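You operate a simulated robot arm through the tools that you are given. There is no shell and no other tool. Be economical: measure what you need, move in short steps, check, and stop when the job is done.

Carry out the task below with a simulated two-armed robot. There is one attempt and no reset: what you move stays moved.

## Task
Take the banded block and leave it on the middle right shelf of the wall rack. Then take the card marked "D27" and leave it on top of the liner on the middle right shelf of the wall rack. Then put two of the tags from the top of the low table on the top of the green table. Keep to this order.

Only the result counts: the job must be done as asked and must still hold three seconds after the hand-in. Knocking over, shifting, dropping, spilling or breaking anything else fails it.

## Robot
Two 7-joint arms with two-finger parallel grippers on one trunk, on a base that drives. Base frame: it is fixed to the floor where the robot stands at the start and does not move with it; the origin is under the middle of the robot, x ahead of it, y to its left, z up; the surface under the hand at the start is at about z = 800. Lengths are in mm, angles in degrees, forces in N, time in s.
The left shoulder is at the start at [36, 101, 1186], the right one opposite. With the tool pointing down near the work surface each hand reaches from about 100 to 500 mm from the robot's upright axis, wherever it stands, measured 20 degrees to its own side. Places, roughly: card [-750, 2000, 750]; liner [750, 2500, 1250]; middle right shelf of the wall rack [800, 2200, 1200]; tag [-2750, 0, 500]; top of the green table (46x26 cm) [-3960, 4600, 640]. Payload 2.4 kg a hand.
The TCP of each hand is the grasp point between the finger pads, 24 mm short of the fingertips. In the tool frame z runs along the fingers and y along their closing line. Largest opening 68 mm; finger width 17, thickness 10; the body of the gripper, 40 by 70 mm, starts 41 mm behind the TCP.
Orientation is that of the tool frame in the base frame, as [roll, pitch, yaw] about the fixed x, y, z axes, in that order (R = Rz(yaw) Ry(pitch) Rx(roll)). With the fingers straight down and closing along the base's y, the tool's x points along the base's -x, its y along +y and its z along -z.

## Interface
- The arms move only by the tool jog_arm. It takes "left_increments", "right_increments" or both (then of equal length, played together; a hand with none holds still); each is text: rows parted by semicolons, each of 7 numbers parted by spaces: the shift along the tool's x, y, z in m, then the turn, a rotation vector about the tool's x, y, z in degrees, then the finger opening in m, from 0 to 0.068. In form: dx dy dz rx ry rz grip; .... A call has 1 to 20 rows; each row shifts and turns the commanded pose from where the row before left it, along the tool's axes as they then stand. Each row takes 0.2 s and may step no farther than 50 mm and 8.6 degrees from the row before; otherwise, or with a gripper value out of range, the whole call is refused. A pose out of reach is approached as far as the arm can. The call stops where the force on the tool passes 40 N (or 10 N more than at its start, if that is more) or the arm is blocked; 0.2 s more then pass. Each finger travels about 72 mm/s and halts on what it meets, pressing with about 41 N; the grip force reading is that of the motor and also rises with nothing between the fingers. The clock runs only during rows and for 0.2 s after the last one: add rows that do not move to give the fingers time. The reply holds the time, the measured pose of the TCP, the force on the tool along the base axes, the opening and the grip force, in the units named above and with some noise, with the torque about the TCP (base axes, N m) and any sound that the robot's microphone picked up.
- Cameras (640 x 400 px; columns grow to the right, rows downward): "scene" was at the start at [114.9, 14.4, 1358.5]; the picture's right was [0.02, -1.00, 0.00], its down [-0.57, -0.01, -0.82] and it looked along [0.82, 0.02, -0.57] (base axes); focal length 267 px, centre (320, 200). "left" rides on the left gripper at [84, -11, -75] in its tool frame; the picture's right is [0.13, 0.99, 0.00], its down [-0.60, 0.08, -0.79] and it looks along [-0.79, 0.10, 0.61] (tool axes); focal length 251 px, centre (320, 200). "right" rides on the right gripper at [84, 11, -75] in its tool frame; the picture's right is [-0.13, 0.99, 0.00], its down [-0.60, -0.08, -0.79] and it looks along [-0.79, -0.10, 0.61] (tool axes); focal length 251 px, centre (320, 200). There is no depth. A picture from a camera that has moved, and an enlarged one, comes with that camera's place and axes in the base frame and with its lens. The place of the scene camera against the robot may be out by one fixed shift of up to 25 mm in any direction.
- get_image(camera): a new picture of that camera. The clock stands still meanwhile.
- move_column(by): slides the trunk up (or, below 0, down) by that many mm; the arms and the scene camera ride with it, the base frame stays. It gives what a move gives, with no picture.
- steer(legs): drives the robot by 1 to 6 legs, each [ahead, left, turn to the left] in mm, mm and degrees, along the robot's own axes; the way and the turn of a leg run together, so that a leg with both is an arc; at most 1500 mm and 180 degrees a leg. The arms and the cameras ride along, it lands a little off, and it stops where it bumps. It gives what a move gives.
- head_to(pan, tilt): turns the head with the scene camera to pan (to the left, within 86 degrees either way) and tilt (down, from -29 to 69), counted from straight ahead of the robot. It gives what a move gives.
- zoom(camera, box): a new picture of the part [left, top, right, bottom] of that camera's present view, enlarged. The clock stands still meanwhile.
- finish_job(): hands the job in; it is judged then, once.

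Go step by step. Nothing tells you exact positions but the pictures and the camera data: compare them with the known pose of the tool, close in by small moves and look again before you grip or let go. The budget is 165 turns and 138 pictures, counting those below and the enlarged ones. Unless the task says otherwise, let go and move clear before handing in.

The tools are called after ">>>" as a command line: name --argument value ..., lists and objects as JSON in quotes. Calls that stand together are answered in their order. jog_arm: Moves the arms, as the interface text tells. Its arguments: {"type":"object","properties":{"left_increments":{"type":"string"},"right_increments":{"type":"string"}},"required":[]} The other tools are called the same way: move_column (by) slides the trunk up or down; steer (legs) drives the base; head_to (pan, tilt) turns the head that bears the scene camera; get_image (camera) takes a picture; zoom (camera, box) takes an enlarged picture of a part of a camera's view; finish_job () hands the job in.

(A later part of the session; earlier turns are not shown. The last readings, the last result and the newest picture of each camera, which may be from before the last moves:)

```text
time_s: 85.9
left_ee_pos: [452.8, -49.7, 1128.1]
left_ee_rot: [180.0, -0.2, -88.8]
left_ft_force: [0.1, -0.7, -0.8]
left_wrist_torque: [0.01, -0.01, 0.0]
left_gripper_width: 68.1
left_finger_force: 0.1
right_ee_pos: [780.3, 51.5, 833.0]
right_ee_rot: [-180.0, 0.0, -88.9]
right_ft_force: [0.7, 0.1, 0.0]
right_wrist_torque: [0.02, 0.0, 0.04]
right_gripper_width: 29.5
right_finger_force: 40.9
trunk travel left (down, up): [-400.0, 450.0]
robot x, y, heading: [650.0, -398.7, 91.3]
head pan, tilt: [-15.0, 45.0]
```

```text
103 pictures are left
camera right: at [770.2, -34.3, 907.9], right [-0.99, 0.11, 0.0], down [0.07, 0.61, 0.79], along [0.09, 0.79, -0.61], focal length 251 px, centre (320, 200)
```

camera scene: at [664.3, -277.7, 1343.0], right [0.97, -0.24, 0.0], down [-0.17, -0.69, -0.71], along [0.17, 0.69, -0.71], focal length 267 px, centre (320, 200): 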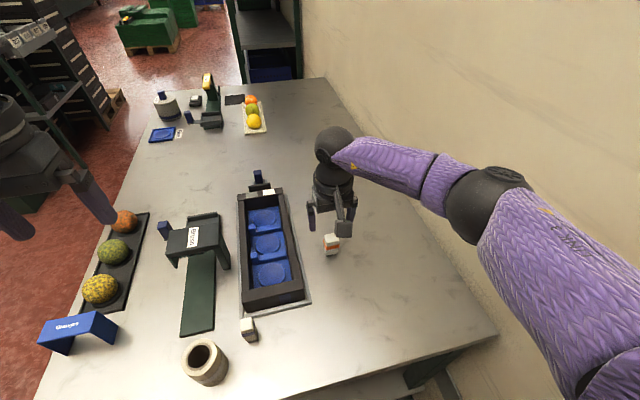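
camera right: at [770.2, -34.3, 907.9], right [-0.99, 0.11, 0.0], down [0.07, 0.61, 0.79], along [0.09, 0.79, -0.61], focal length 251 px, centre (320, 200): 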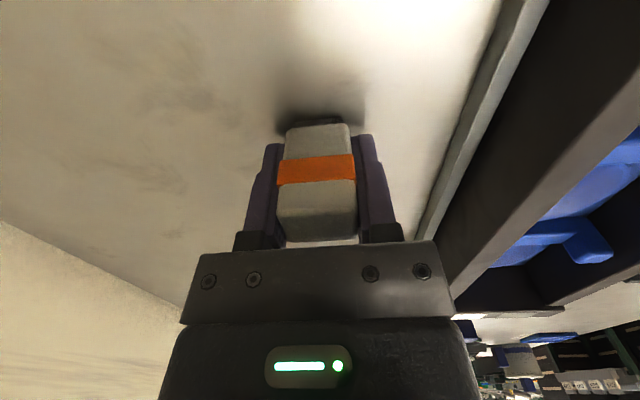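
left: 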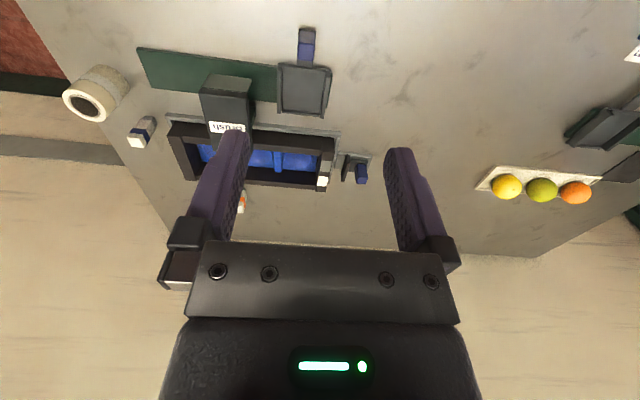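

The block is gripped. I lift it clear, draw back and carry it toward the rack.

>>> jog_arm --right_increments "0 0 -0.03 0 0 0 0.01; 0 0 -0.04 0 0 0 0.01; 0 0 -0.05 0 0 0 0.01; 0 0 -0.05 0 0 0 0.01; 0 0 -0.05 0 0 0 0.01; 0.02 0 -0.04 0 0 0 0.01; 0.03 0 -0.03 0 0 0 0.01; 0.04 0 0 0 0 0 0.01; 0 0 0 0 0 0 0.01"

>>> steer --legs '[[-220, 0, -1], [0, 920, 0], [1500, 0, 0], [1200, 0, 0]]'

>>> move_column --by 280

>>> head_to --pan -50 --tilt 30

>>> get_image --camera "scene"

```text
time_s: 87.9
left_ee_pos: [452.9, -50.0, 1129.1]
left_ee_rot: [179.9, -0.1, -88.8]
left_ft_force: [-0.3, 0.0, 0.1]
left_wrist_torque: [-0.01, -0.03, -0.01]
left_gripper_width: 68.2
left_finger_force: 0.0
right_ee_pos: [781.9, -40.0, 1121.9]
right_ee_rot: [180.0, 0.0, -89.1]
right_ft_force: [-0.2, -0.1, 0.5]
right_wrist_torque: [0.04, 0.0, 0.04]
right_gripper_width: 29.3
right_finger_force: 41.0
trunk travel left (down, up): [-400.0, 450.0]
robot x, y, heading: [651.0, -400.6, 91.0]
head pan, tilt: [-15.0, 45.0]
```

```text
time_s: 106.8
left_ee_pos: [-482.1, 2427.1, 1129.5]
left_ee_rot: [179.9, -0.1, -89.3]
left_ft_force: [0.9, 0.1, -0.6]
left_wrist_torque: [0.0, 0.01, -0.02]
left_gripper_width: 68.2
left_finger_force: 0.0
right_ee_pos: [-152.5, 2433.2, 1122.6]
right_ee_rot: [180.0, 0.0, -89.4]
right_ft_force: [-0.8, -0.5, -0.8]
right_wrist_torque: [0.0, -0.01, -0.05]
right_gripper_width: 29.1
right_finger_force: 40.8
trunk travel left (down, up): [-400.0, 450.0]
robot x, y, heading: [-289.7, 2073.8, 90.7]
head pan, tilt: [-15.0, 45.0]
```

```text
time_s: 109.6
left_ee_pos: [-482.6, 2426.7, 1408.3]
left_ee_rot: [179.9, -0.1, -89.2]
left_ft_force: [0.3, -0.5, -0.5]
left_wrist_torque: [-0.02, 0.02, -0.01]
left_gripper_width: 68.1
left_finger_force: 0.0
right_ee_pos: [-153.3, 2434.0, 1402.8]
right_ee_rot: [179.9, -0.1, -89.6]
right_ft_force: [0.0, -0.9, -1.4]
right_wrist_torque: [-0.03, 0.0, 0.0]
right_gripper_width: 29.3
right_finger_force: 41.0
trunk travel left (down, up): [-680.0, 169.0]
robot x, y, heading: [-285.1, 2071.0, 90.5]
head pan, tilt: [-15.0, 45.0]
```

```text
time_s: 110.6
left_ee_pos: [-482.4, 2427.0, 1407.9]
left_ee_rot: [180.0, -0.1, -89.4]
left_ft_force: [-0.6, 0.2, 1.2]
left_wrist_torque: [-0.01, 0.01, -0.02]
left_gripper_width: 67.9
left_finger_force: 0.0
right_ee_pos: [-153.4, 2435.2, 1402.4]
right_ee_rot: [-180.0, 0.0, -89.5]
right_ft_force: [0.6, -0.2, -0.8]
right_wrist_torque: [-0.01, 0.0, 0.04]
right_gripper_width: 29.4
right_finger_force: 40.7
trunk travel left (down, up): [-680.0, 169.0]
robot x, y, heading: [-290.1, 2072.1, 90.6]
head pan, tilt: [-50.0, 30.0]
```

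```text
102 pictures are left
camera scene: at [-224.2, 2156.9, 1646.4], right [0.65, -0.76, 0.0], down [-0.38, -0.33, -0.87], along [0.66, 0.56, -0.5], focal length 267 px, centre (320, 200)
```

scene: 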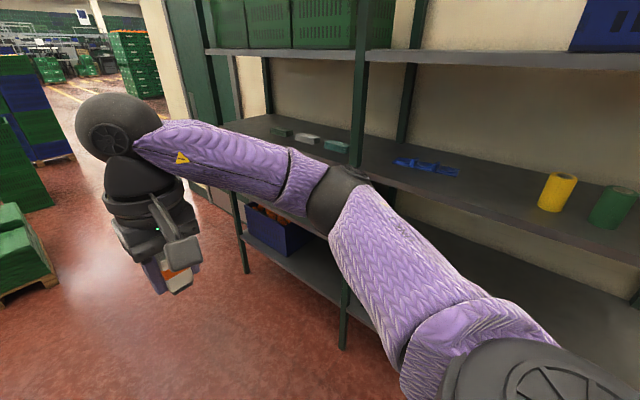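

The shelf's front edge is near x = 660, with free space between the yellow roll (y ≈ 2070) and the liner (y ≈ 2480). I turn to face the rack and close in.

>>> steer --legs '[[0, 0, -90.5], [0, 330, 0], [480, 0, 0]]'

>>> head_to --pan -10 --tilt 40

>>> get_image --camera "scene"

>>> get_image --camera "right"

```text
time_s: 119.1
left_ee_pos: [548.6, 2601.4, 1407.6]
left_ee_rot: [179.9, -0.1, -179.5]
left_ft_force: [0.2, 0.0, 0.4]
left_wrist_torque: [0.03, -0.04, 0.02]
left_gripper_width: 67.9
left_finger_force: 0.1
right_ee_pos: [553.9, 2271.8, 1402.3]
right_ee_rot: [180.0, -0.2, -179.8]
right_ft_force: [0.1, -0.3, 1.0]
right_wrist_torque: [0.01, -0.02, 0.01]
right_gripper_width: 29.0
right_finger_force: 41.0
trunk travel left (down, up): [-680.0, 169.0]
robot x, y, heading: [196.9, 2406.6, 0.3]
head pan, tilt: [-50.0, 30.0]
```

```text
time_s: 120.2
left_ee_pos: [548.6, 2600.6, 1408.2]
left_ee_rot: [179.9, 0.0, -179.6]
left_ft_force: [0.3, 0.4, -1.0]
left_wrist_torque: [-0.02, 0.02, -0.02]
left_gripper_width: 68.2
left_finger_force: 0.0
right_ee_pos: [553.8, 2272.5, 1402.5]
right_ee_rot: [-180.0, 0.0, -179.8]
right_ft_force: [0.1, 0.0, -1.0]
right_wrist_torque: [-0.02, 0.02, -0.02]
right_gripper_width: 29.1
right_finger_force: 41.1
trunk travel left (down, up): [-680.0, 169.0]
robot x, y, heading: [190.4, 2409.8, 0.5]
head pan, tilt: [-10.0, 40.0]
```

```text
101 pictures are left
camera scene: at [284.4, 2406.4, 1631.1], right [-0.17, -0.99, 0.0], down [-0.63, 0.11, -0.77], along [0.76, -0.13, -0.64], focal length 267 px, centre (320, 200)
```

scene: 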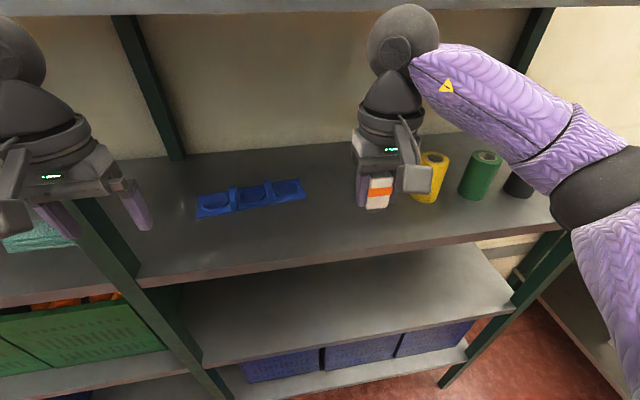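

```text
100 pictures are left
camera right: at [469.1, 2281.7, 1477.4], right [0.13, 0.99, 0.0], down [0.6, -0.08, 0.79], along [0.79, -0.1, -0.61], focal length 251 px, centre (320, 200)
```

right: 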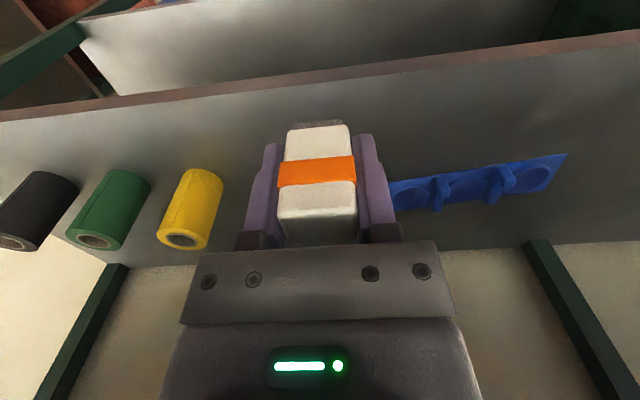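

The spot between the yellow roll and the liner is free. The upper shelf is near z = 1605, so I lower the hand first and then drive in 80 mm.

>>> jog_arm --right_increments "0 0.007 0.04 0 0 0 0.01; 0 0.007 0.04 0 0 0 0.01; 0 0.007 0.04 0 0 0 0.01; 0 0.007 0 0 0 0 0.01; 0 0 0 0 0 0 0.01"

>>> steer --legs '[[80, 0, 0]]'

>>> get_image --camera "scene"

>>> get_image --camera "right"

```text
time_s: 121.4
left_ee_pos: [548.5, 2599.7, 1408.6]
left_ee_rot: [-179.9, -0.1, -179.6]
left_ft_force: [0.5, 0.2, -0.4]
left_wrist_torque: [0.01, -0.01, 0.03]
left_gripper_width: 68.2
left_finger_force: 0.1
right_ee_pos: [555.4, 2300.4, 1281.6]
right_ee_rot: [-179.9, 0.0, -179.8]
right_ft_force: [0.3, 0.2, -1.0]
right_wrist_torque: [0.01, 0.0, 0.04]
right_gripper_width: 29.1
right_finger_force: 41.3
trunk travel left (down, up): [-680.0, 169.0]
robot x, y, heading: [195.0, 2409.4, 0.6]
head pan, tilt: [-10.0, 40.0]
```

```text
time_s: 122.5
left_ee_pos: [580.4, 2621.4, 1397.2]
left_ee_rot: [174.1, 1.5, 174.8]
left_ft_force: [-1.7, -1.3, 1.0]
left_wrist_torque: [0.11, -0.1, -0.03]
left_gripper_width: 67.7
left_finger_force: 0.1
right_ee_pos: [596.8, 2391.4, 1288.8]
right_ee_rot: [179.4, 2.7, -163.3]
right_ft_force: [-3.0, 1.0, 0.2]
right_wrist_torque: [-0.06, -0.15, 0.02]
right_gripper_width: 29.1
right_finger_force: 40.8
trunk travel left (down, up): [-680.0, 169.0]
robot x, y, heading: [255.3, 2431.2, 5.6]
head pan, tilt: [-10.0, 40.0]
stopped in leg 1: the robot was blocked; the commanded pose is now the measured one
```

```text
99 pictures are left
camera scene: at [267.5, 2429.7, 1639.1], right [-0.08, -1.0, -0.01], down [-0.6, 0.06, -0.8], along [0.79, -0.06, -0.6], focal length 267 px, centre (320, 200)
```

scene: 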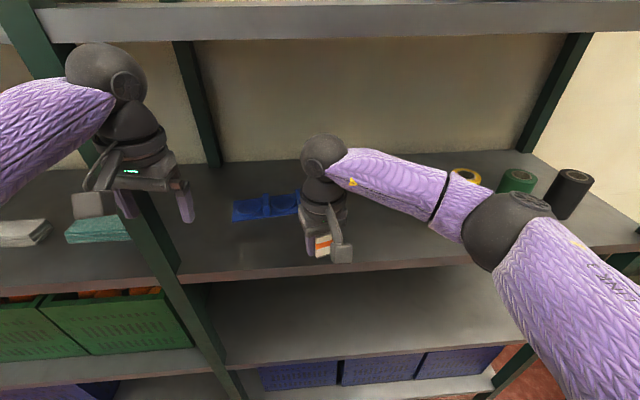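

```text
98 pictures are left
camera right: at [509.1, 2375.3, 1361.0], right [-0.16, 0.99, 0.02], down [0.57, 0.08, 0.82], along [0.81, 0.14, -0.57], focal length 251 px, centre (320, 200)
```

right: 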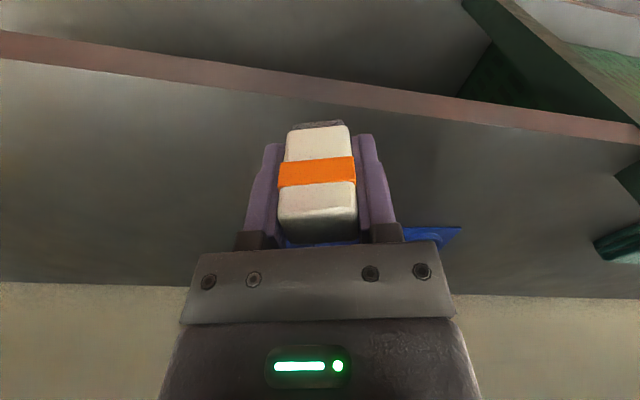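

The drive was blocked: I had left the left arm high, and its wrist must have met the upper shelf's front edge. I back off straight away and check.

>>> steer --legs '[[-100, 0, 0]]'

>>> get_image --camera "scene"

```text
time_s: 123.1
left_ee_pos: [555.9, 2665.3, 1382.9]
left_ee_rot: [165.8, 3.7, 168.2]
left_ft_force: [-0.4, 0.6, 0.1]
left_wrist_torque: [-0.02, -0.04, -0.01]
left_gripper_width: 68.0
left_finger_force: 0.0
right_ee_pos: [551.9, 2569.3, 1292.1]
right_ee_rot: [177.9, 7.2, -137.4]
right_ft_force: [-2.0, 0.3, -0.3]
right_wrist_torque: [-0.01, -0.13, -0.02]
right_gripper_width: 29.5
right_finger_force: 41.1
trunk travel left (down, up): [-680.0, 169.0]
robot x, y, heading: [240.6, 2475.8, 14.6]
head pan, tilt: [-10.0, 40.0]
stopped in leg 1: the force on the tool passed its limit at 248 N (the readings are from after the stop); the commanded pose is now the measured one
```

```text
97 pictures are left
camera scene: at [218.0, 2475.5, 1641.0], right [0.08, -1.0, -0.01], down [-0.59, -0.04, -0.81], along [0.81, 0.07, -0.59], focal length 267 px, centre (320, 200)
```

scene: 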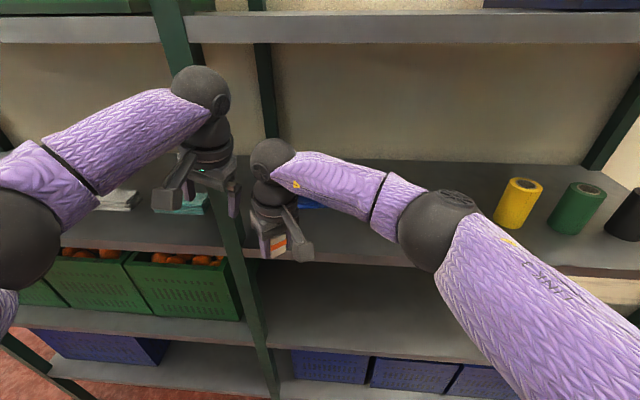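

The robot keeps twisting left when backing, so something is caught. I look down and to both sides before moving again.

>>> head_to --pan 0 --tilt 69

>>> get_image --camera "scene"

>>> head_to --pan -70 --tilt 45

>>> get_image --camera "scene"

>>> head_to --pan 70 --tilt 45

>>> get_image --camera "scene"

```text
time_s: 124.1
left_ee_pos: [671.0, 2729.4, 1354.6]
left_ee_rot: [172.7, -3.8, 178.1]
left_ft_force: [-0.7, -8.4, 0.7]
left_wrist_torque: [0.59, -0.07, -0.01]
left_gripper_width: 68.2
left_finger_force: 0.0
right_ee_pos: [698.6, 2548.4, 1252.7]
right_ee_rot: [177.9, -0.4, -147.9]
right_ft_force: [-1.0, -4.3, 6.2]
right_wrist_torque: [0.16, -0.02, -0.01]
right_gripper_width: 29.6
right_finger_force: 41.3
trunk travel left (down, up): [-680.0, 169.0]
robot x, y, heading: [265.7, 2475.2, 13.8]
head pan, tilt: [0.0, 68.8]
```

```text
96 pictures are left
camera scene: at [356.6, 2525.1, 1594.7], right [0.24, -0.97, 0.01], down [-0.91, -0.23, -0.34], along [0.33, 0.08, -0.94], focal length 267 px, centre (320, 200)
```

scene: 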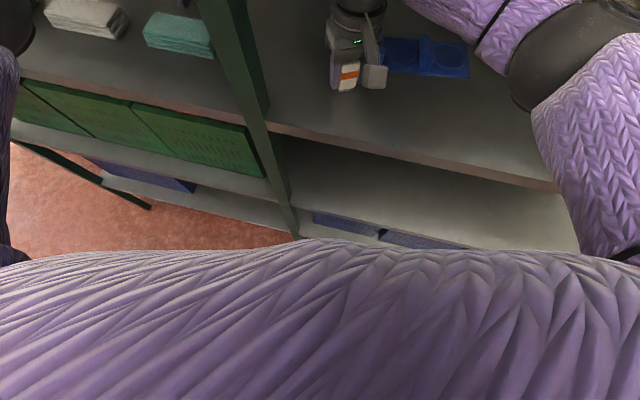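

```text
time_s: 125.5
left_ee_pos: [645.9, 2730.7, 1356.4]
left_ee_rot: [173.8, -7.1, -171.8]
left_ft_force: [21.9, 17.1, -2.1]
left_wrist_torque: [-0.59, 0.85, 0.54]
left_gripper_width: 68.1
left_finger_force: 0.0
right_ee_pos: [717.3, 2493.7, 1243.4]
right_ee_rot: [-179.9, -2.6, -152.5]
right_ft_force: [21.2, 9.9, 49.1]
right_wrist_torque: [0.67, -0.73, -0.04]
right_gripper_width: 29.3
right_finger_force: 41.0
trunk travel left (down, up): [-680.0, 169.0]
robot x, y, heading: [256.7, 2431.8, 17.5]
head pan, tilt: [-70.0, 45.0]
```

```text
95 pictures are left
camera scene: at [381.4, 2409.6, 1625.4], right [-0.79, -0.61, 0.05], down [-0.46, 0.55, -0.7], along [0.4, -0.57, -0.72], focal length 267 px, centre (320, 200)
```

scene: 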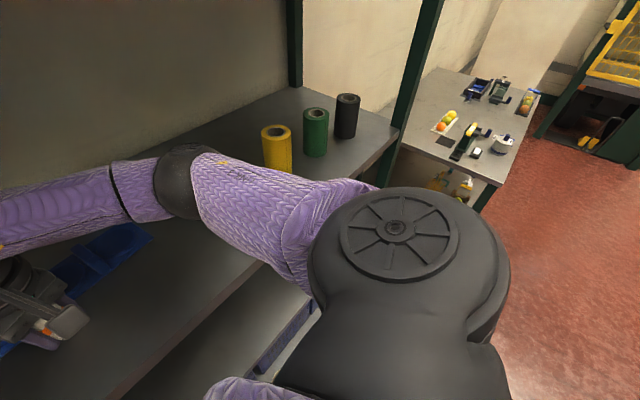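

```text
time_s: 127.7
left_ee_pos: [648.5, 2731.2, 1355.9]
left_ee_rot: [173.7, -6.4, -174.1]
left_ft_force: [-0.2, -0.4, -0.6]
left_wrist_torque: [-0.01, 0.03, 0.01]
left_gripper_width: 68.2
left_finger_force: 0.0
right_ee_pos: [706.3, 2496.6, 1243.6]
right_ee_rot: [179.8, -2.6, -153.9]
right_ft_force: [11.7, -7.0, 29.5]
right_wrist_torque: [-0.54, -0.67, 0.11]
right_gripper_width: 29.5
right_finger_force: 41.1
trunk travel left (down, up): [-680.0, 169.0]
robot x, y, heading: [250.0, 2444.0, 15.4]
head pan, tilt: [70.0, 45.0]
```

```text
94 pictures are left
camera scene: at [328.9, 2567.3, 1624.7], right [1.0, -0.08, -0.04], down [-0.09, -0.72, -0.69], along [0.03, 0.69, -0.72], focal length 267 px, centre (320, 200)
```

scene: 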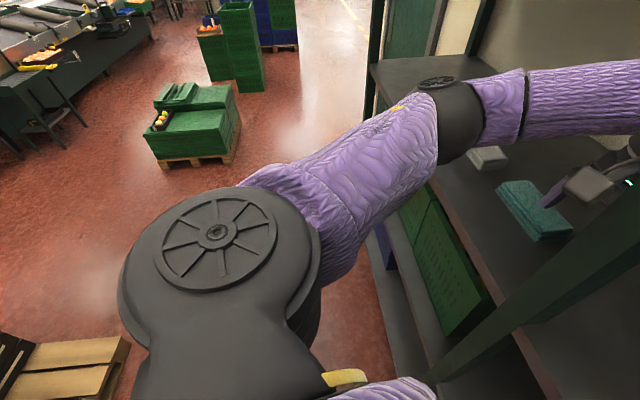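

The robot leans forward about 2–3° with the held block pressing on the shelf. I look through both hand cameras before unloading anything.

>>> get_image --camera "right"

>>> get_image --camera "left"

>>> head_to --pan 0 --tilt 40

>>> get_image --camera "scene"

```text
93 pictures are left
camera right: at [629.1, 2469.2, 1323.5], right [-0.32, 0.95, 0.0], down [0.61, 0.21, 0.76], along [0.72, 0.24, -0.64], focal length 251 px, centre (320, 200)
```

right: 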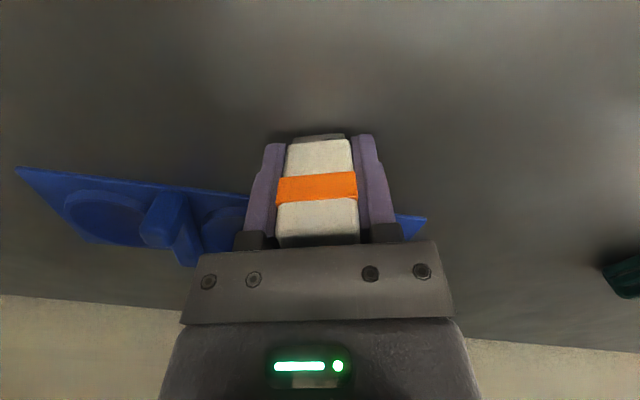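

```text
92 pictures are left
camera left: at [575.3, 2704.0, 1438.6], right [-0.22, 0.97, 0.12], down [0.69, 0.06, 0.72], along [0.69, 0.24, -0.68], focal length 251 px, centre (320, 200)
```

left: 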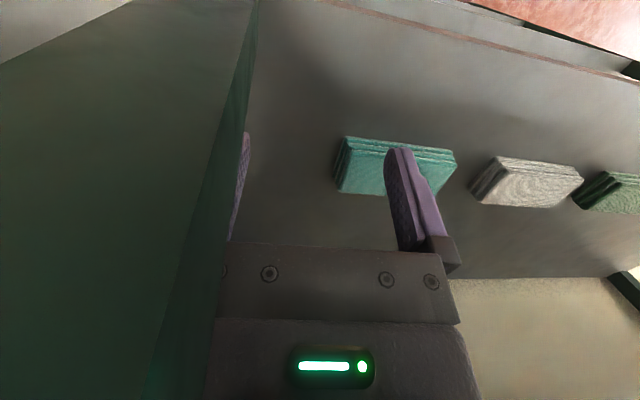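

```text
time_s: 129.1
left_ee_pos: [648.4, 2731.4, 1356.1]
left_ee_rot: [173.8, -6.4, -174.1]
left_ft_force: [0.2, -0.9, 0.7]
left_wrist_torque: [0.02, 0.01, 0.03]
left_gripper_width: 68.1
left_finger_force: 0.0
right_ee_pos: [705.4, 2496.5, 1243.1]
right_ee_rot: [179.8, -2.6, -154.0]
right_ft_force: [9.8, -6.2, 20.1]
right_wrist_torque: [-0.4, -0.48, 0.02]
right_gripper_width: 29.4
right_finger_force: 41.4
trunk travel left (down, up): [-680.0, 169.0]
robot x, y, heading: [252.1, 2441.8, 15.1]
head pan, tilt: [0.0, 40.0]
```

```text
91 pictures are left
camera scene: at [404.1, 2509.5, 1629.7], right [0.27, -0.96, 0.01], down [-0.65, -0.18, -0.74], along [0.71, 0.19, -0.68], focal length 267 px, centre (320, 200)
```

scene: 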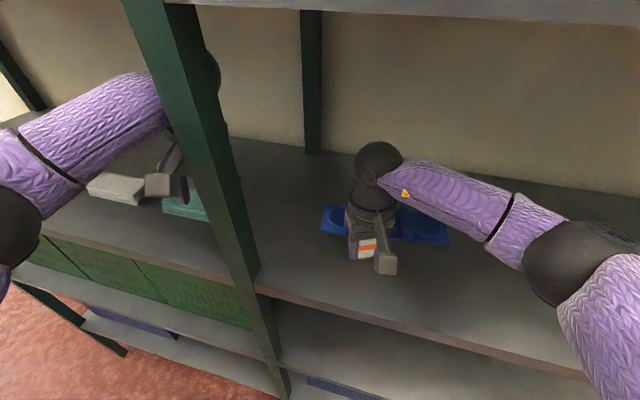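

The block stands upright on the bare shelf just in front of the liner at about [706, 2497]; the liner and rolls look undisturbed. I ease the right hand up a few mm to see how the load and lean respond.

>>> jog_arm --right_increments "0 0 -0.004 0 0 0 0.01; 0 0 0 0 0 0 0.01; 0 0 0 0 0 0 0.01; 0 0 0 0 0 0 0.01; 0 0 0 0 0 0 0.01"

>>> get_image --camera "scene"

```text
time_s: 129.4
left_ee_pos: [628.3, 2749.6, 1365.9]
left_ee_rot: [175.9, -8.9, -167.8]
left_ft_force: [-0.2, 0.6, 0.2]
left_wrist_torque: [-0.07, -0.02, -0.03]
left_gripper_width: 68.1
left_finger_force: 0.0
right_ee_pos: [714.2, 2452.1, 1245.0]
right_ee_rot: [-177.8, -2.9, -164.2]
right_ft_force: [41.2, 10.6, 41.7]
right_wrist_torque: [1.43, -1.08, -1.06]
right_gripper_width: 28.8
right_finger_force: 40.7
trunk travel left (down, up): [-680.0, 169.0]
robot x, y, heading: [253.6, 2451.1, 14.4]
head pan, tilt: [0.0, 40.0]
stopped in row 1 (left hand): the arm was blocked; the commanded pose is now the measured one
```

```text
90 pictures are left
camera scene: at [417.9, 2512.9, 1629.8], right [0.25, -0.97, 0.0], down [-0.66, -0.17, -0.73], along [0.71, 0.18, -0.68], focal length 267 px, centre (320, 200)
```

scene: 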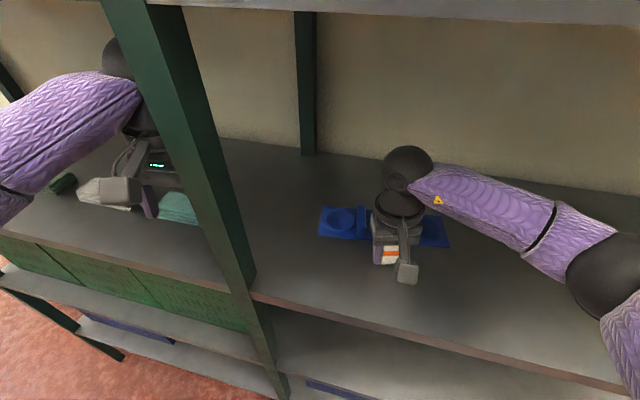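

The left arm is blocked by the rack's middle post, which is what twists the robot. I move the left hand away from the post, first to the left, then back out.

>>> jog_arm --left_increments "0.003 0.015 0 0 0 0 0.068; 0.003 0.015 0 0 0 0 0.068; 0 0.01 0 0 0 0 0.068; 0 0 0 0 0 0 0.068"

>>> get_image --camera "scene"

```text
time_s: 129.8
left_ee_pos: [518.2, 2721.0, 1391.7]
left_ee_rot: [175.8, -2.9, -167.2]
left_ft_force: [0.5, -3.1, 0.6]
left_wrist_torque: [0.2, -0.02, -0.07]
left_gripper_width: 67.8
left_finger_force: 0.1
right_ee_pos: [609.8, 2416.2, 1267.3]
right_ee_rot: [-177.5, 0.9, -164.6]
right_ft_force: [-3.0, 4.6, 1.3]
right_wrist_torque: [-0.23, -0.26, 0.04]
right_gripper_width: 29.2
right_finger_force: 41.2
trunk travel left (down, up): [-680.0, 169.0]
robot x, y, heading: [249.3, 2449.1, 14.5]
head pan, tilt: [0.0, 40.0]
stopped in row 1 (left hand): the arm was blocked; the commanded pose is now the measured one
```

```text
89 pictures are left
camera scene: at [311.8, 2477.1, 1632.5], right [0.25, -0.97, 0.0], down [-0.61, -0.15, -0.78], along [0.75, 0.19, -0.63], focal length 267 px, centre (320, 200)
```

scene: 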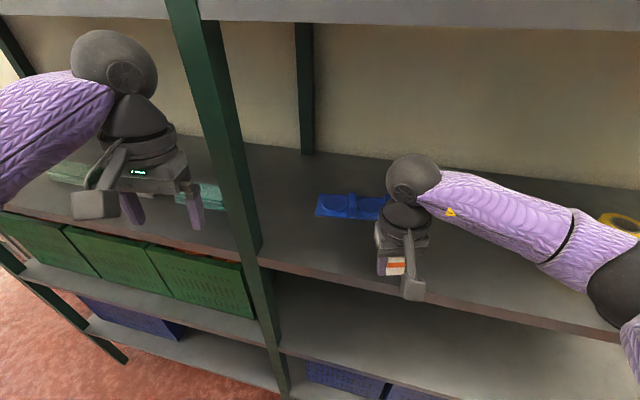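

The left arm has come free and the robot stands upright again. I let everything settle and take stock.

>>> jog_arm --left_increments "0 0 0 0 0 0 0.068; 0 0 0 0 0 0 0.068; 0 0 0 0 0 0 0.068; 0 0 0 0 0 0 0.068; 0 0 0 0 0 0 0.068"

>>> get_image --camera "scene"

```text
time_s: 130.3
left_ee_pos: [554.1, 2728.7, 1380.8]
left_ee_rot: [175.6, -5.3, -168.6]
left_ft_force: [-0.3, -0.6, 0.2]
left_wrist_torque: [0.02, -0.06, -0.03]
left_gripper_width: 67.8
left_finger_force: 0.1
right_ee_pos: [645.1, 2429.3, 1257.6]
right_ee_rot: [-177.6, -0.7, -163.3]
right_ft_force: [-0.5, -0.7, 0.2]
right_wrist_torque: [0.05, -0.07, 0.01]
right_gripper_width: 29.5
right_finger_force: 41.7
trunk travel left (down, up): [-680.0, 169.0]
robot x, y, heading: [249.3, 2449.0, 14.5]
head pan, tilt: [0.0, 40.0]
stopped in row 2 (left hand): the force on the tool passed its limit at 72 N (the readings are from after the stop); the commanded pose is now the measured one
```

```text
88 pictures are left
camera scene: at [331.6, 2483.7, 1631.6], right [0.25, -0.97, 0.0], down [-0.62, -0.16, -0.77], along [0.74, 0.2, -0.64], focal length 267 px, centre (320, 200)
```

scene: 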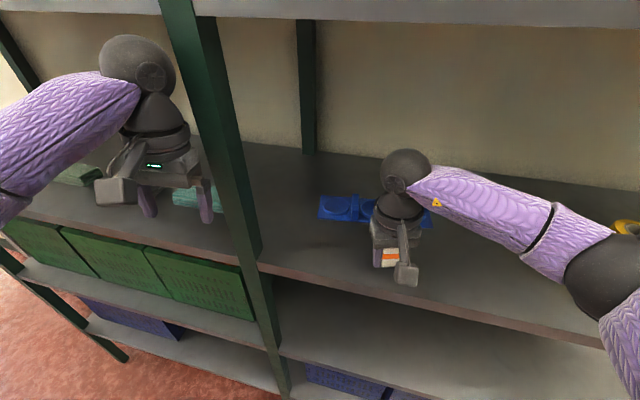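

Everything is free again and the robot is upright. I back out of the rack to regain clearance.

>>> steer --legs '[[-120, 0, 0]]'

>>> get_image --camera "scene"

```text
time_s: 131.5
left_ee_pos: [445.2, 2702.1, 1379.9]
left_ee_rot: [175.7, -5.7, -168.5]
left_ft_force: [0.2, 0.4, 0.1]
left_wrist_torque: [0.02, -0.03, 0.03]
left_gripper_width: 67.9
left_finger_force: 0.0
right_ee_pos: [536.3, 2402.8, 1255.7]
right_ee_rot: [-177.7, -1.1, -163.4]
right_ft_force: [0.6, 0.4, -0.3]
right_wrist_torque: [-0.02, -0.03, 0.0]
right_gripper_width: 29.3
right_finger_force: 40.5
trunk travel left (down, up): [-680.0, 169.0]
robot x, y, heading: [136.4, 2420.7, 14.6]
head pan, tilt: [0.0, 40.0]
```

```text
87 pictures are left
camera scene: at [224.0, 2457.3, 1631.1], right [0.25, -0.97, 0.0], down [-0.62, -0.16, -0.77], along [0.74, 0.19, -0.64], focal length 267 px, centre (320, 200)
```

scene: 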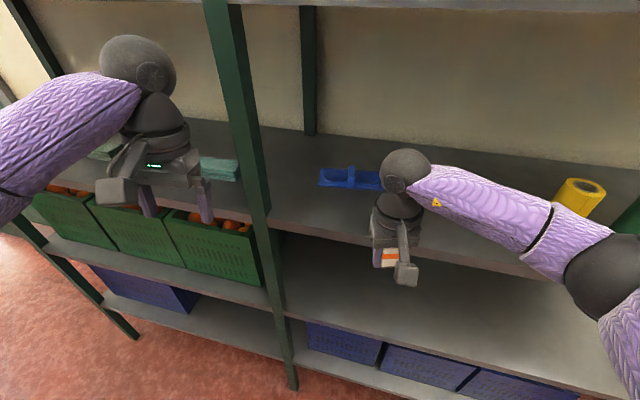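

The robot stands clear. I tuck the left arm back, raise the right hand a little, then realign for the free spot at y ≈ 2235.

>>> jog_arm --left_increments "0.03 0 0 0 0 0 0.068; 0.04 0 0 0 0 0 0.068; 0.04 0 0 0 0 0 0.068; 0.04 0 0 0 0 0 0.068; 0 0 0 0 0 0 0.068" --right_increments "0 0 -0.01 0 0 0 0.01; 0 0 -0.01 0 0 0 0.01; 0 0 -0.01 0 0 0 0.01; 0 0 0 0 0 0 0.01; 0 0 0 0 0 0 0.01"

>>> steer --legs '[[0, 0, -14.6], [0, -68, 0], [85, 0, 0]]'

>>> get_image --camera "scene"

>>> get_image --camera "right"

```text
time_s: 132.7
left_ee_pos: [299.7, 2673.4, 1394.9]
left_ee_rot: [175.7, -5.7, -168.4]
left_ft_force: [0.4, 0.0, -0.7]
left_wrist_torque: [0.03, -0.03, 0.02]
left_gripper_width: 68.0
left_finger_force: 0.1
right_ee_pos: [536.8, 2405.6, 1285.8]
right_ee_rot: [-177.7, -1.2, -163.3]
right_ft_force: [0.0, -0.4, -0.9]
right_wrist_torque: [-0.03, 0.0, -0.02]
right_gripper_width: 29.2
right_finger_force: 40.9
trunk travel left (down, up): [-680.0, 169.0]
robot x, y, heading: [136.7, 2419.5, 14.4]
head pan, tilt: [0.0, 40.0]
```

```text
time_s: 135.3
left_ee_pos: [444.5, 2556.3, 1394.6]
left_ee_rot: [175.7, -5.9, 176.9]
left_ft_force: [0.5, -0.2, -0.6]
left_wrist_torque: [0.04, 0.02, 0.0]
left_gripper_width: 67.7
left_finger_force: 0.1
right_ee_pos: [605.0, 2237.1, 1285.8]
right_ee_rot: [-177.5, -1.1, -178.0]
right_ft_force: [0.4, 0.4, -1.1]
right_wrist_torque: [0.01, 0.02, -0.02]
right_gripper_width: 29.2
right_finger_force: 40.4
trunk travel left (down, up): [-680.0, 169.0]
robot x, y, heading: [222.5, 2352.9, -0.1]
head pan, tilt: [0.0, 40.0]
```

```text
86 pictures are left
camera scene: at [314.6, 2366.0, 1631.0], right [0.0, -1.0, 0.0], down [-0.64, 0.0, -0.77], along [0.77, 0.0, -0.64], focal length 267 px, centre (320, 200)
```

scene: 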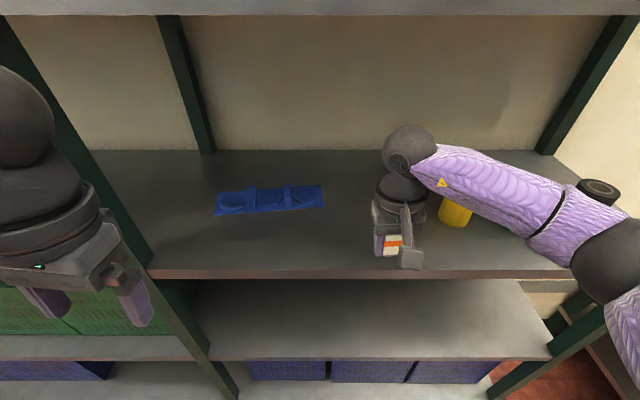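

```text
85 pictures are left
camera right: at [522.4, 2247.6, 1362.2], right [0.09, 0.99, -0.04], down [0.62, -0.02, 0.78], along [0.78, -0.1, -0.62], focal length 251 px, centre (320, 200)
```

right: 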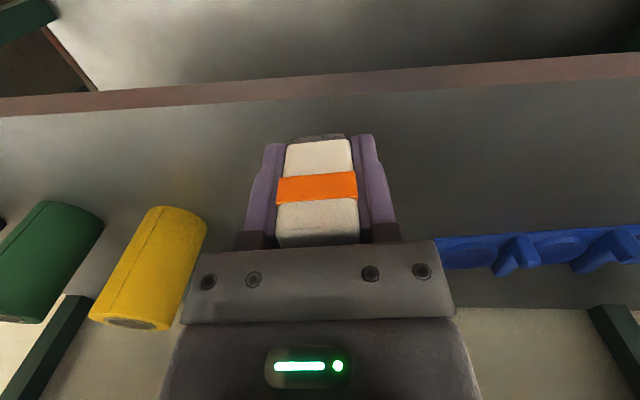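

The hand is at [605, 2237] with the block over a free spot. I level the tool, extend 85 mm and lower to just above the shelf.

>>> jog_arm --right_increments "-0.03 0 0 -2.4 -1.1 0 0.01; -0.03 0 0 0 0 0 0.01; -0.025 0 0 0 0 0 0.01; 0 0 0.02 0 0 0 0.01; 0 0 0.012 0 0 0 0.01; 0 0 0 0 0 0 0.01; 0 0 0 0 0 0 0.01"

>>> get_image --camera "right"

>>> zoom --camera "scene" --box '[340, 130, 480, 290]'

```text
time_s: 136.9
left_ee_pos: [442.9, 2555.6, 1394.8]
left_ee_rot: [175.6, -5.7, 177.0]
left_ft_force: [0.7, 0.5, -0.2]
left_wrist_torque: [0.0, 0.02, 0.02]
left_gripper_width: 67.8
left_finger_force: 0.2
right_ee_pos: [689.8, 2241.2, 1253.7]
right_ee_rot: [-179.9, 0.0, -178.0]
right_ft_force: [-0.1, -0.6, -0.4]
right_wrist_torque: [0.02, 0.02, 0.02]
right_gripper_width: 29.5
right_finger_force: 41.5
trunk travel left (down, up): [-680.0, 169.0]
robot x, y, heading: [220.2, 2352.3, -0.0]
head pan, tilt: [0.0, 40.0]
```

```text
84 pictures are left
camera right: at [604.7, 2247.4, 1328.3], right [0.09, 1.0, 0.0], down [0.61, -0.06, 0.79], along [0.79, -0.07, -0.61], focal length 251 px, centre (320, 200)
```

right: 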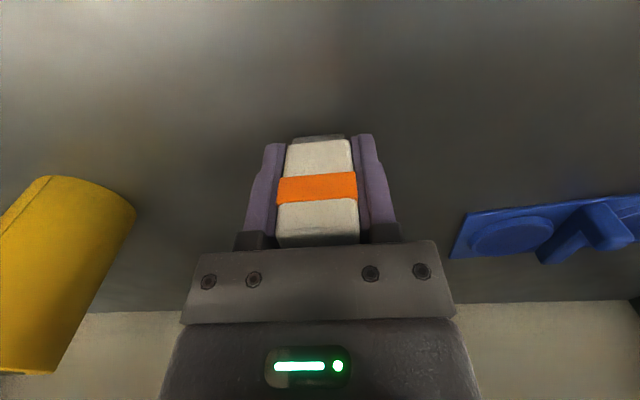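

```text
2.50 times, centred on (410, 210) of scene
camera zoom: at [313.4, 2365.8, 1631.1], right [0.0, -1.0, 0.0], down [-0.64, 0.0, -0.77], along [0.77, 0.0, -0.64], focal length 668 px, centre (95, 175)
```

zoom: 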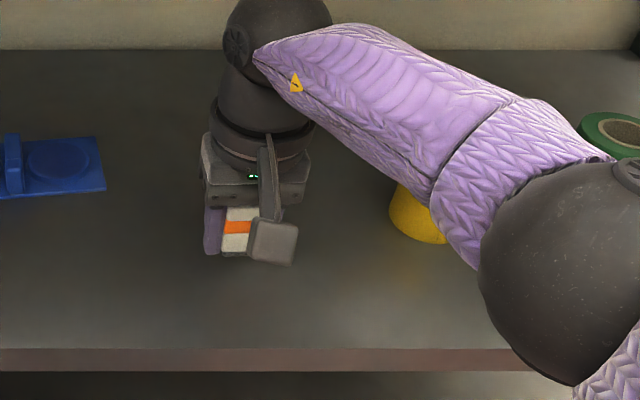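

All clear. I lower in fine steps, watching the force for contact.

>>> jog_arm --right_increments "0 0 0.003 0 0 0 0.01; 0 0 0.003 0 0 0 0.01; 0 0 0.003 0 0 0 0.01; 0 0 0.002 0 0 0 0.01; 0 0 0 0 0 0 0.01"

```text
time_s: 138.1
left_ee_pos: [442.4, 2557.0, 1394.2]
left_ee_rot: [175.8, -5.7, 176.9]
left_ft_force: [0.2, -0.2, -0.2]
left_wrist_torque: [-0.02, 0.01, 0.01]
left_gripper_width: 67.7
left_finger_force: 0.0
right_ee_pos: [689.5, 2239.4, 1244.3]
right_ee_rot: [180.0, 0.3, -178.0]
right_ft_force: [4.6, -2.5, 27.0]
right_wrist_torque: [-0.06, 0.11, 0.04]
right_gripper_width: 29.3
right_finger_force: 40.9
trunk travel left (down, up): [-680.0, 169.0]
robot x, y, heading: [221.1, 2357.2, -0.0]
head pan, tilt: [0.0, 40.0]
```

The block is in contact with the shelf at TCP z ≈ 1244. I ease the press, open, and rise clear.

>>> jog_arm --right_increments "0 0 -0.001 0 0 0 0.01; 0 0 0 0 0 0 0.029; 0 0 0 0 0 0 0.04; 0 0 0 0 0 0 0.068; 0 0 0 0 0 0 0.068; 0 0 0 0 0 0 0.068"

>>> get_image --camera "right"

```text
time_s: 139.5
left_ee_pos: [441.5, 2558.2, 1394.9]
left_ee_rot: [175.7, -5.7, 177.0]
left_ft_force: [0.2, 0.4, 0.6]
left_wrist_torque: [-0.02, -0.03, 0.0]
left_gripper_width: 68.0
left_finger_force: 0.1
right_ee_pos: [688.0, 2243.9, 1244.1]
right_ee_rot: [180.0, 0.1, -177.8]
right_ft_force: [-1.0, -2.6, 19.8]
right_wrist_torque: [0.54, 0.25, 0.38]
right_gripper_width: 64.4
right_finger_force: 0.1
trunk travel left (down, up): [-680.0, 169.0]
robot x, y, heading: [219.8, 2352.1, 0.2]
head pan, tilt: [0.0, 40.0]
```

```text
82 pictures are left
camera right: at [602.9, 2250.1, 1319.3], right [0.09, 1.0, 0.0], down [0.61, -0.05, 0.79], along [0.79, -0.07, -0.61], focal length 251 px, centre (320, 200)
```

right: 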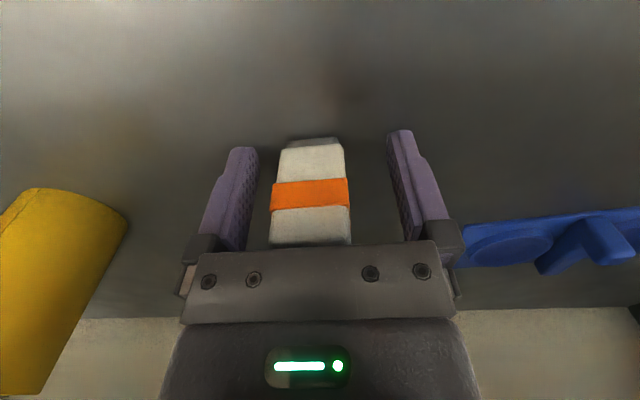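

The block stands on the shelf between the open fingers. I rise straight up, draw back and look.

>>> jog_arm --right_increments "0 0 -0.005 0 0 0 0.068; 0 0 -0.015 0 0 0 0.068; 0 0 -0.025 0 0 0 0.068; 0 0 -0.03 0 0 0 0.068; 0.03 0 0 0 0 0 0.068; 0.04 0 0 0 0 0 0.068; 0.04 0 0 0 0 0 0.068; 0.04 0 0 0 0 0 0.068; 0 0 0 0 0 0 0.068"

>>> get_image --camera "scene"

```text
time_s: 141.5
left_ee_pos: [444.3, 2555.5, 1394.9]
left_ee_rot: [175.7, -5.9, 176.9]
left_ft_force: [-0.7, -0.4, 0.1]
left_wrist_torque: [0.01, 0.0, 0.0]
left_gripper_width: 68.1
left_finger_force: 0.1
right_ee_pos: [540.0, 2234.9, 1318.9]
right_ee_rot: [-179.9, -0.1, -178.0]
right_ft_force: [-0.6, 0.2, 0.8]
right_wrist_torque: [0.0, 0.03, -0.01]
right_gripper_width: 68.0
right_finger_force: 0.0
trunk travel left (down, up): [-680.0, 169.0]
robot x, y, heading: [223.0, 2353.3, -0.3]
head pan, tilt: [0.0, 40.0]
```

```text
81 pictures are left
camera scene: at [313.9, 2365.8, 1631.0], right [0.0, -1.0, 0.0], down [-0.64, 0.0, -0.77], along [0.77, 0.0, -0.64], focal length 267 px, centre (320, 200)
```

scene: 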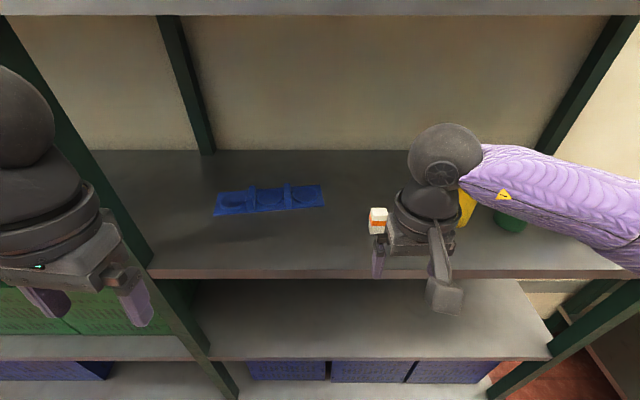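

The block stands on the shelf, and the liner and rolls are in place. I back out, turn toward the card stand, and lower the trunk.

>>> steer --legs '[[-230, 0, 0], [0, -300, 0], [0, 0, 180]]'

>>> move_column --by -250

>>> head_to --pan 0 --tilt 40

>>> get_image --camera "scene"

```text
time_s: 152.2
left_ee_pos: [-231.6, 1853.5, 1395.1]
left_ee_rot: [175.7, -5.6, -3.8]
left_ft_force: [0.3, -0.3, -0.3]
left_wrist_torque: [0.0, 0.0, 0.01]
left_gripper_width: 67.8
left_finger_force: 0.0
right_ee_pos: [-325.1, 2173.2, 1320.4]
right_ee_rot: [180.0, 0.1, 1.4]
right_ft_force: [0.1, 0.4, -0.3]
right_wrist_torque: [-0.01, 0.01, 0.01]
right_gripper_width: 67.9
right_finger_force: 0.1
trunk travel left (down, up): [-680.0, 169.0]
robot x, y, heading: [-3.5, 2052.8, 179.1]
head pan, tilt: [0.0, 40.0]
```

```text
time_s: 154.8
left_ee_pos: [-230.3, 1852.4, 1145.6]
left_ee_rot: [175.8, -5.6, -3.8]
left_ft_force: [0.3, -0.1, -0.3]
left_wrist_torque: [0.01, 0.01, 0.01]
left_gripper_width: 67.7
left_finger_force: 0.1
right_ee_pos: [-324.4, 2175.0, 1068.7]
right_ee_rot: [-179.9, 0.0, 1.4]
right_ft_force: [0.2, -0.1, 0.5]
right_wrist_torque: [-0.01, 0.0, 0.05]
right_gripper_width: 67.9
right_finger_force: 0.1
trunk travel left (down, up): [-430.0, 420.0]
robot x, y, heading: [-4.1, 2057.2, 179.5]
head pan, tilt: [0.0, 40.0]
```

```text
time_s: 155.3
left_ee_pos: [-232.0, 1852.2, 1144.1]
left_ee_rot: [175.7, -5.7, -3.8]
left_ft_force: [0.8, -0.1, -0.3]
left_wrist_torque: [-0.01, 0.01, 0.02]
left_gripper_width: 68.1
left_finger_force: 0.0
right_ee_pos: [-324.5, 2176.1, 1068.8]
right_ee_rot: [180.0, 0.1, 1.4]
right_ft_force: [-0.5, -0.4, 0.2]
right_wrist_torque: [-0.01, 0.02, -0.01]
right_gripper_width: 68.1
right_finger_force: 0.0
trunk travel left (down, up): [-430.0, 420.0]
robot x, y, heading: [-11.1, 2053.4, 179.5]
head pan, tilt: [0.0, 40.0]
```

```text
80 pictures are left
camera scene: at [-125.3, 2067.8, 1380.5], right [0.01, 1.0, 0.0], down [0.64, -0.01, -0.77], along [-0.77, 0.01, -0.64], focal length 267 px, centre (320, 200)
```

scene: 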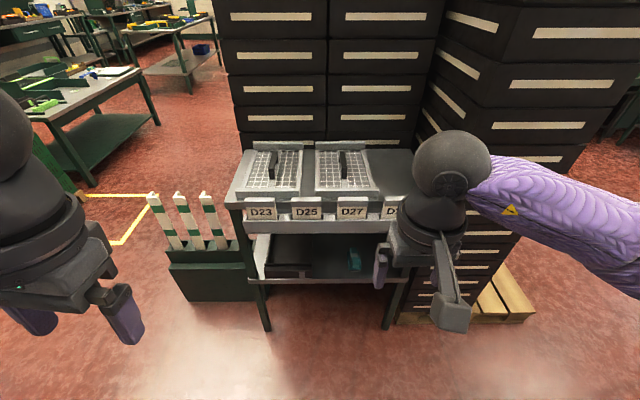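

The stand has the four cards in a front rail. I enlarge D27.

>>> zoom --camera "scene" --box '[230, 180, 420, 300]'

>>> zoom --camera "scene" --box '[320, 185, 390, 240]'

```text
3.33 times, centred on (325, 240) of scene
camera zoom: at [-125.3, 2067.8, 1380.5], right [0.01, 1.0, 0.0], down [0.64, -0.01, -0.77], along [-0.77, 0.01, -0.64], focal length 891 px, centre (303, 67)
```

zoom: 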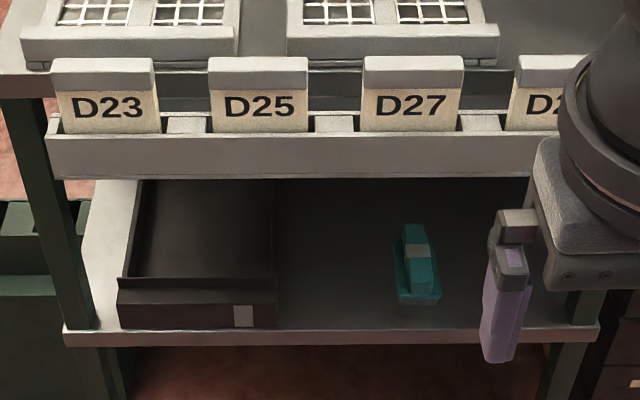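

```text
7.27 times, centred on (355, 212) of scene
camera zoom: at [-125.3, 2067.8, 1380.5], right [0.01, 1.0, 0.0], down [0.64, -0.01, -0.77], along [-0.77, 0.01, -0.64], focal length 1944 px, centre (66, 109)
```

zoom: 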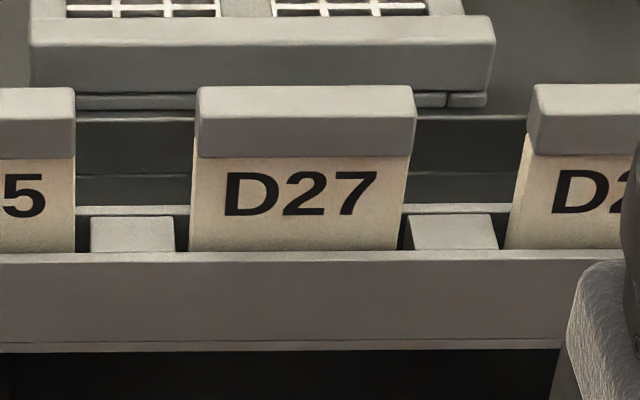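

D27 is a card about 98 mm wide with a grey grip bar on its upper edge, standing in a rail at about y = 2185. I drive closer and turn the right hand so its fingers close across the card.

>>> steer --legs '[[340, 0, 0.5]]'

>>> jog_arm --right_increments "0 0 0 0 0 8.5 0.068; 0 0 0 0 0 8.5 0.068; 0 0 0 0 0 8.5 0.068; 0 0 0 0 0 8.5 0.068; 0 0 0 0 0 8.5 0.068; 0 0 0 0 0 8.5 0.068; 0 0 0 0 0 8.5 0.068; 0 0 0 0 0 8.5 0.068; 0 0 0 0 0 8.5 0.068; 0 0 0 0 0 8.5 0.068; 0 0 0 0 0 6.5 0.068; 0 0 0 0 0 0 0.068; 0 0 0 0 0 0 0.068"

>>> get_image --camera "scene"

>>> get_image --camera "right"

```text
time_s: 157.6
left_ee_pos: [-566.4, 1851.9, 1143.8]
left_ee_rot: [175.7, -5.9, -3.1]
left_ft_force: [0.2, 0.4, 0.8]
left_wrist_torque: [-0.04, 0.02, 0.02]
left_gripper_width: 67.9
left_finger_force: 0.1
right_ee_pos: [-664.1, 2172.5, 1068.9]
right_ee_rot: [-180.0, 0.0, 2.0]
right_ft_force: [-0.3, -1.5, -0.9]
right_wrist_torque: [0.01, 0.0, -0.03]
right_gripper_width: 68.0
right_finger_force: 0.0
trunk travel left (down, up): [-430.0, 420.0]
robot x, y, heading: [-341.5, 2051.7, -180.0]
head pan, tilt: [0.0, 40.0]
```

```text
time_s: 160.4
left_ee_pos: [-567.0, 1852.5, 1144.3]
left_ee_rot: [175.6, -5.7, -3.1]
left_ft_force: [0.2, 0.4, 0.1]
left_wrist_torque: [0.0, -0.02, 0.07]
left_gripper_width: 68.2
left_finger_force: 0.0
right_ee_pos: [-663.8, 2173.5, 1068.7]
right_ee_rot: [179.9, 0.0, -89.4]
right_ft_force: [-0.2, 0.5, 0.0]
right_wrist_torque: [0.01, 0.03, -0.02]
right_gripper_width: 68.0
right_finger_force: 0.1
trunk travel left (down, up): [-430.0, 420.0]
robot x, y, heading: [-343.5, 2056.2, -179.9]
head pan, tilt: [0.0, 40.0]
```

```text
77 pictures are left
camera scene: at [-462.6, 2068.1, 1380.5], right [0.0, 1.0, 0.0], down [0.64, 0.0, -0.77], along [-0.77, 0.0, -0.64], focal length 267 px, centre (320, 200)
```

scene: 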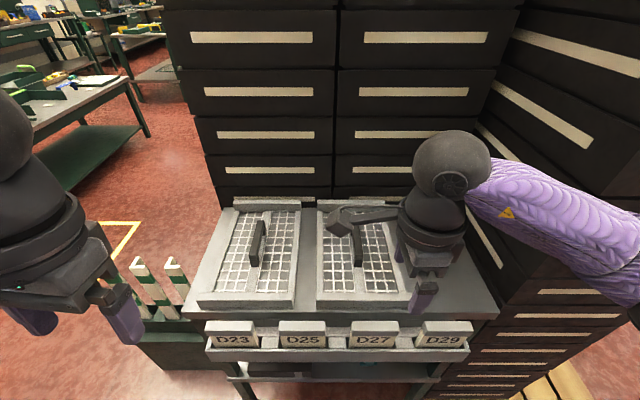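

```text
76 pictures are left
camera right: at [-674.0, 2088.0, 1144.4], right [-0.99, 0.12, 0.0], down [0.07, 0.6, 0.79], along [0.09, 0.79, -0.61], focal length 251 px, centre (320, 200)
```

right: 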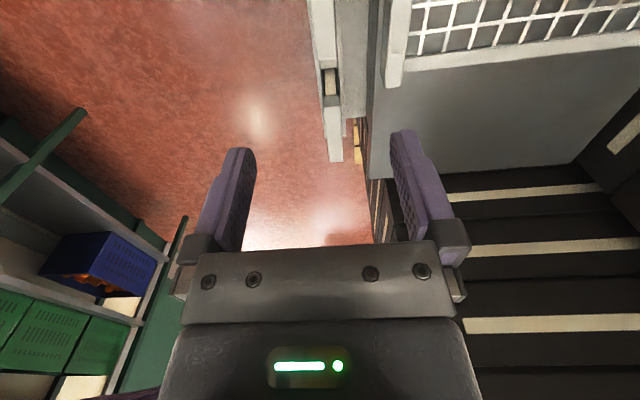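

From two views the D27 grip bar is at about [-677, 2163, 915]. I shift the hand 100 mm aside so that its camera sees the card.

>>> jog_arm --right_increments "0.04 0 0 0 0 0 0.068; 0.04 0 0 0 0 0 0.068; 0.03 0 0 0 0 0 0.068; 0 0 0 0 0 0 0.068; 0 0 0 0 0 0 0.068"

>>> get_image --camera "right"

```text
time_s: 161.6
left_ee_pos: [-566.4, 1851.8, 1143.9]
left_ee_rot: [175.7, -5.6, -3.1]
left_ft_force: [-0.5, -0.1, 0.0]
left_wrist_torque: [-0.01, 0.01, 0.0]
left_gripper_width: 68.0
left_finger_force: 0.0
right_ee_pos: [-662.3, 2062.5, 1067.3]
right_ee_rot: [179.8, 0.0, -89.4]
right_ft_force: [0.1, -0.5, -0.2]
right_wrist_torque: [0.0, -0.01, 0.0]
right_gripper_width: 67.9
right_finger_force: 0.1
trunk travel left (down, up): [-430.0, 420.0]
robot x, y, heading: [-345.7, 2053.5, -180.0]
head pan, tilt: [0.0, 40.0]
```

```text
75 pictures are left
camera right: at [-673.0, 1977.7, 1143.8], right [-0.99, 0.12, 0.0], down [0.07, 0.6, 0.79], along [0.09, 0.79, -0.61], focal length 251 px, centre (320, 200)
```

right: 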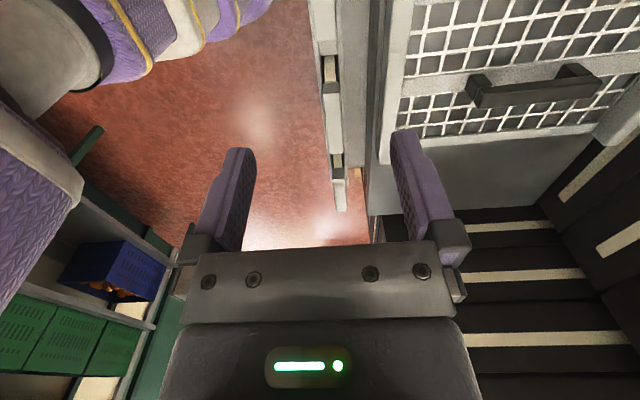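

>>> zoom --camera "right" --box '[280, 0, 400, 220]'

```text
1.82 times, centred on (340, 110) of right
camera zoom: at [-673.0, 1977.7, 1143.8], right [-0.99, 0.12, 0.0], down [0.07, 0.6, 0.79], along [0.09, 0.79, -0.61], focal length 457 px, centre (284, 364)
```

zoom: 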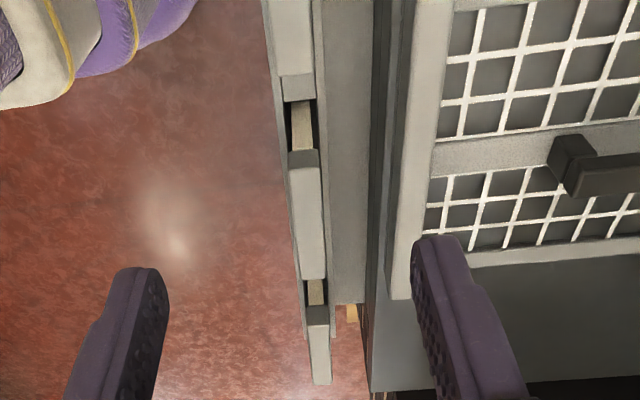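

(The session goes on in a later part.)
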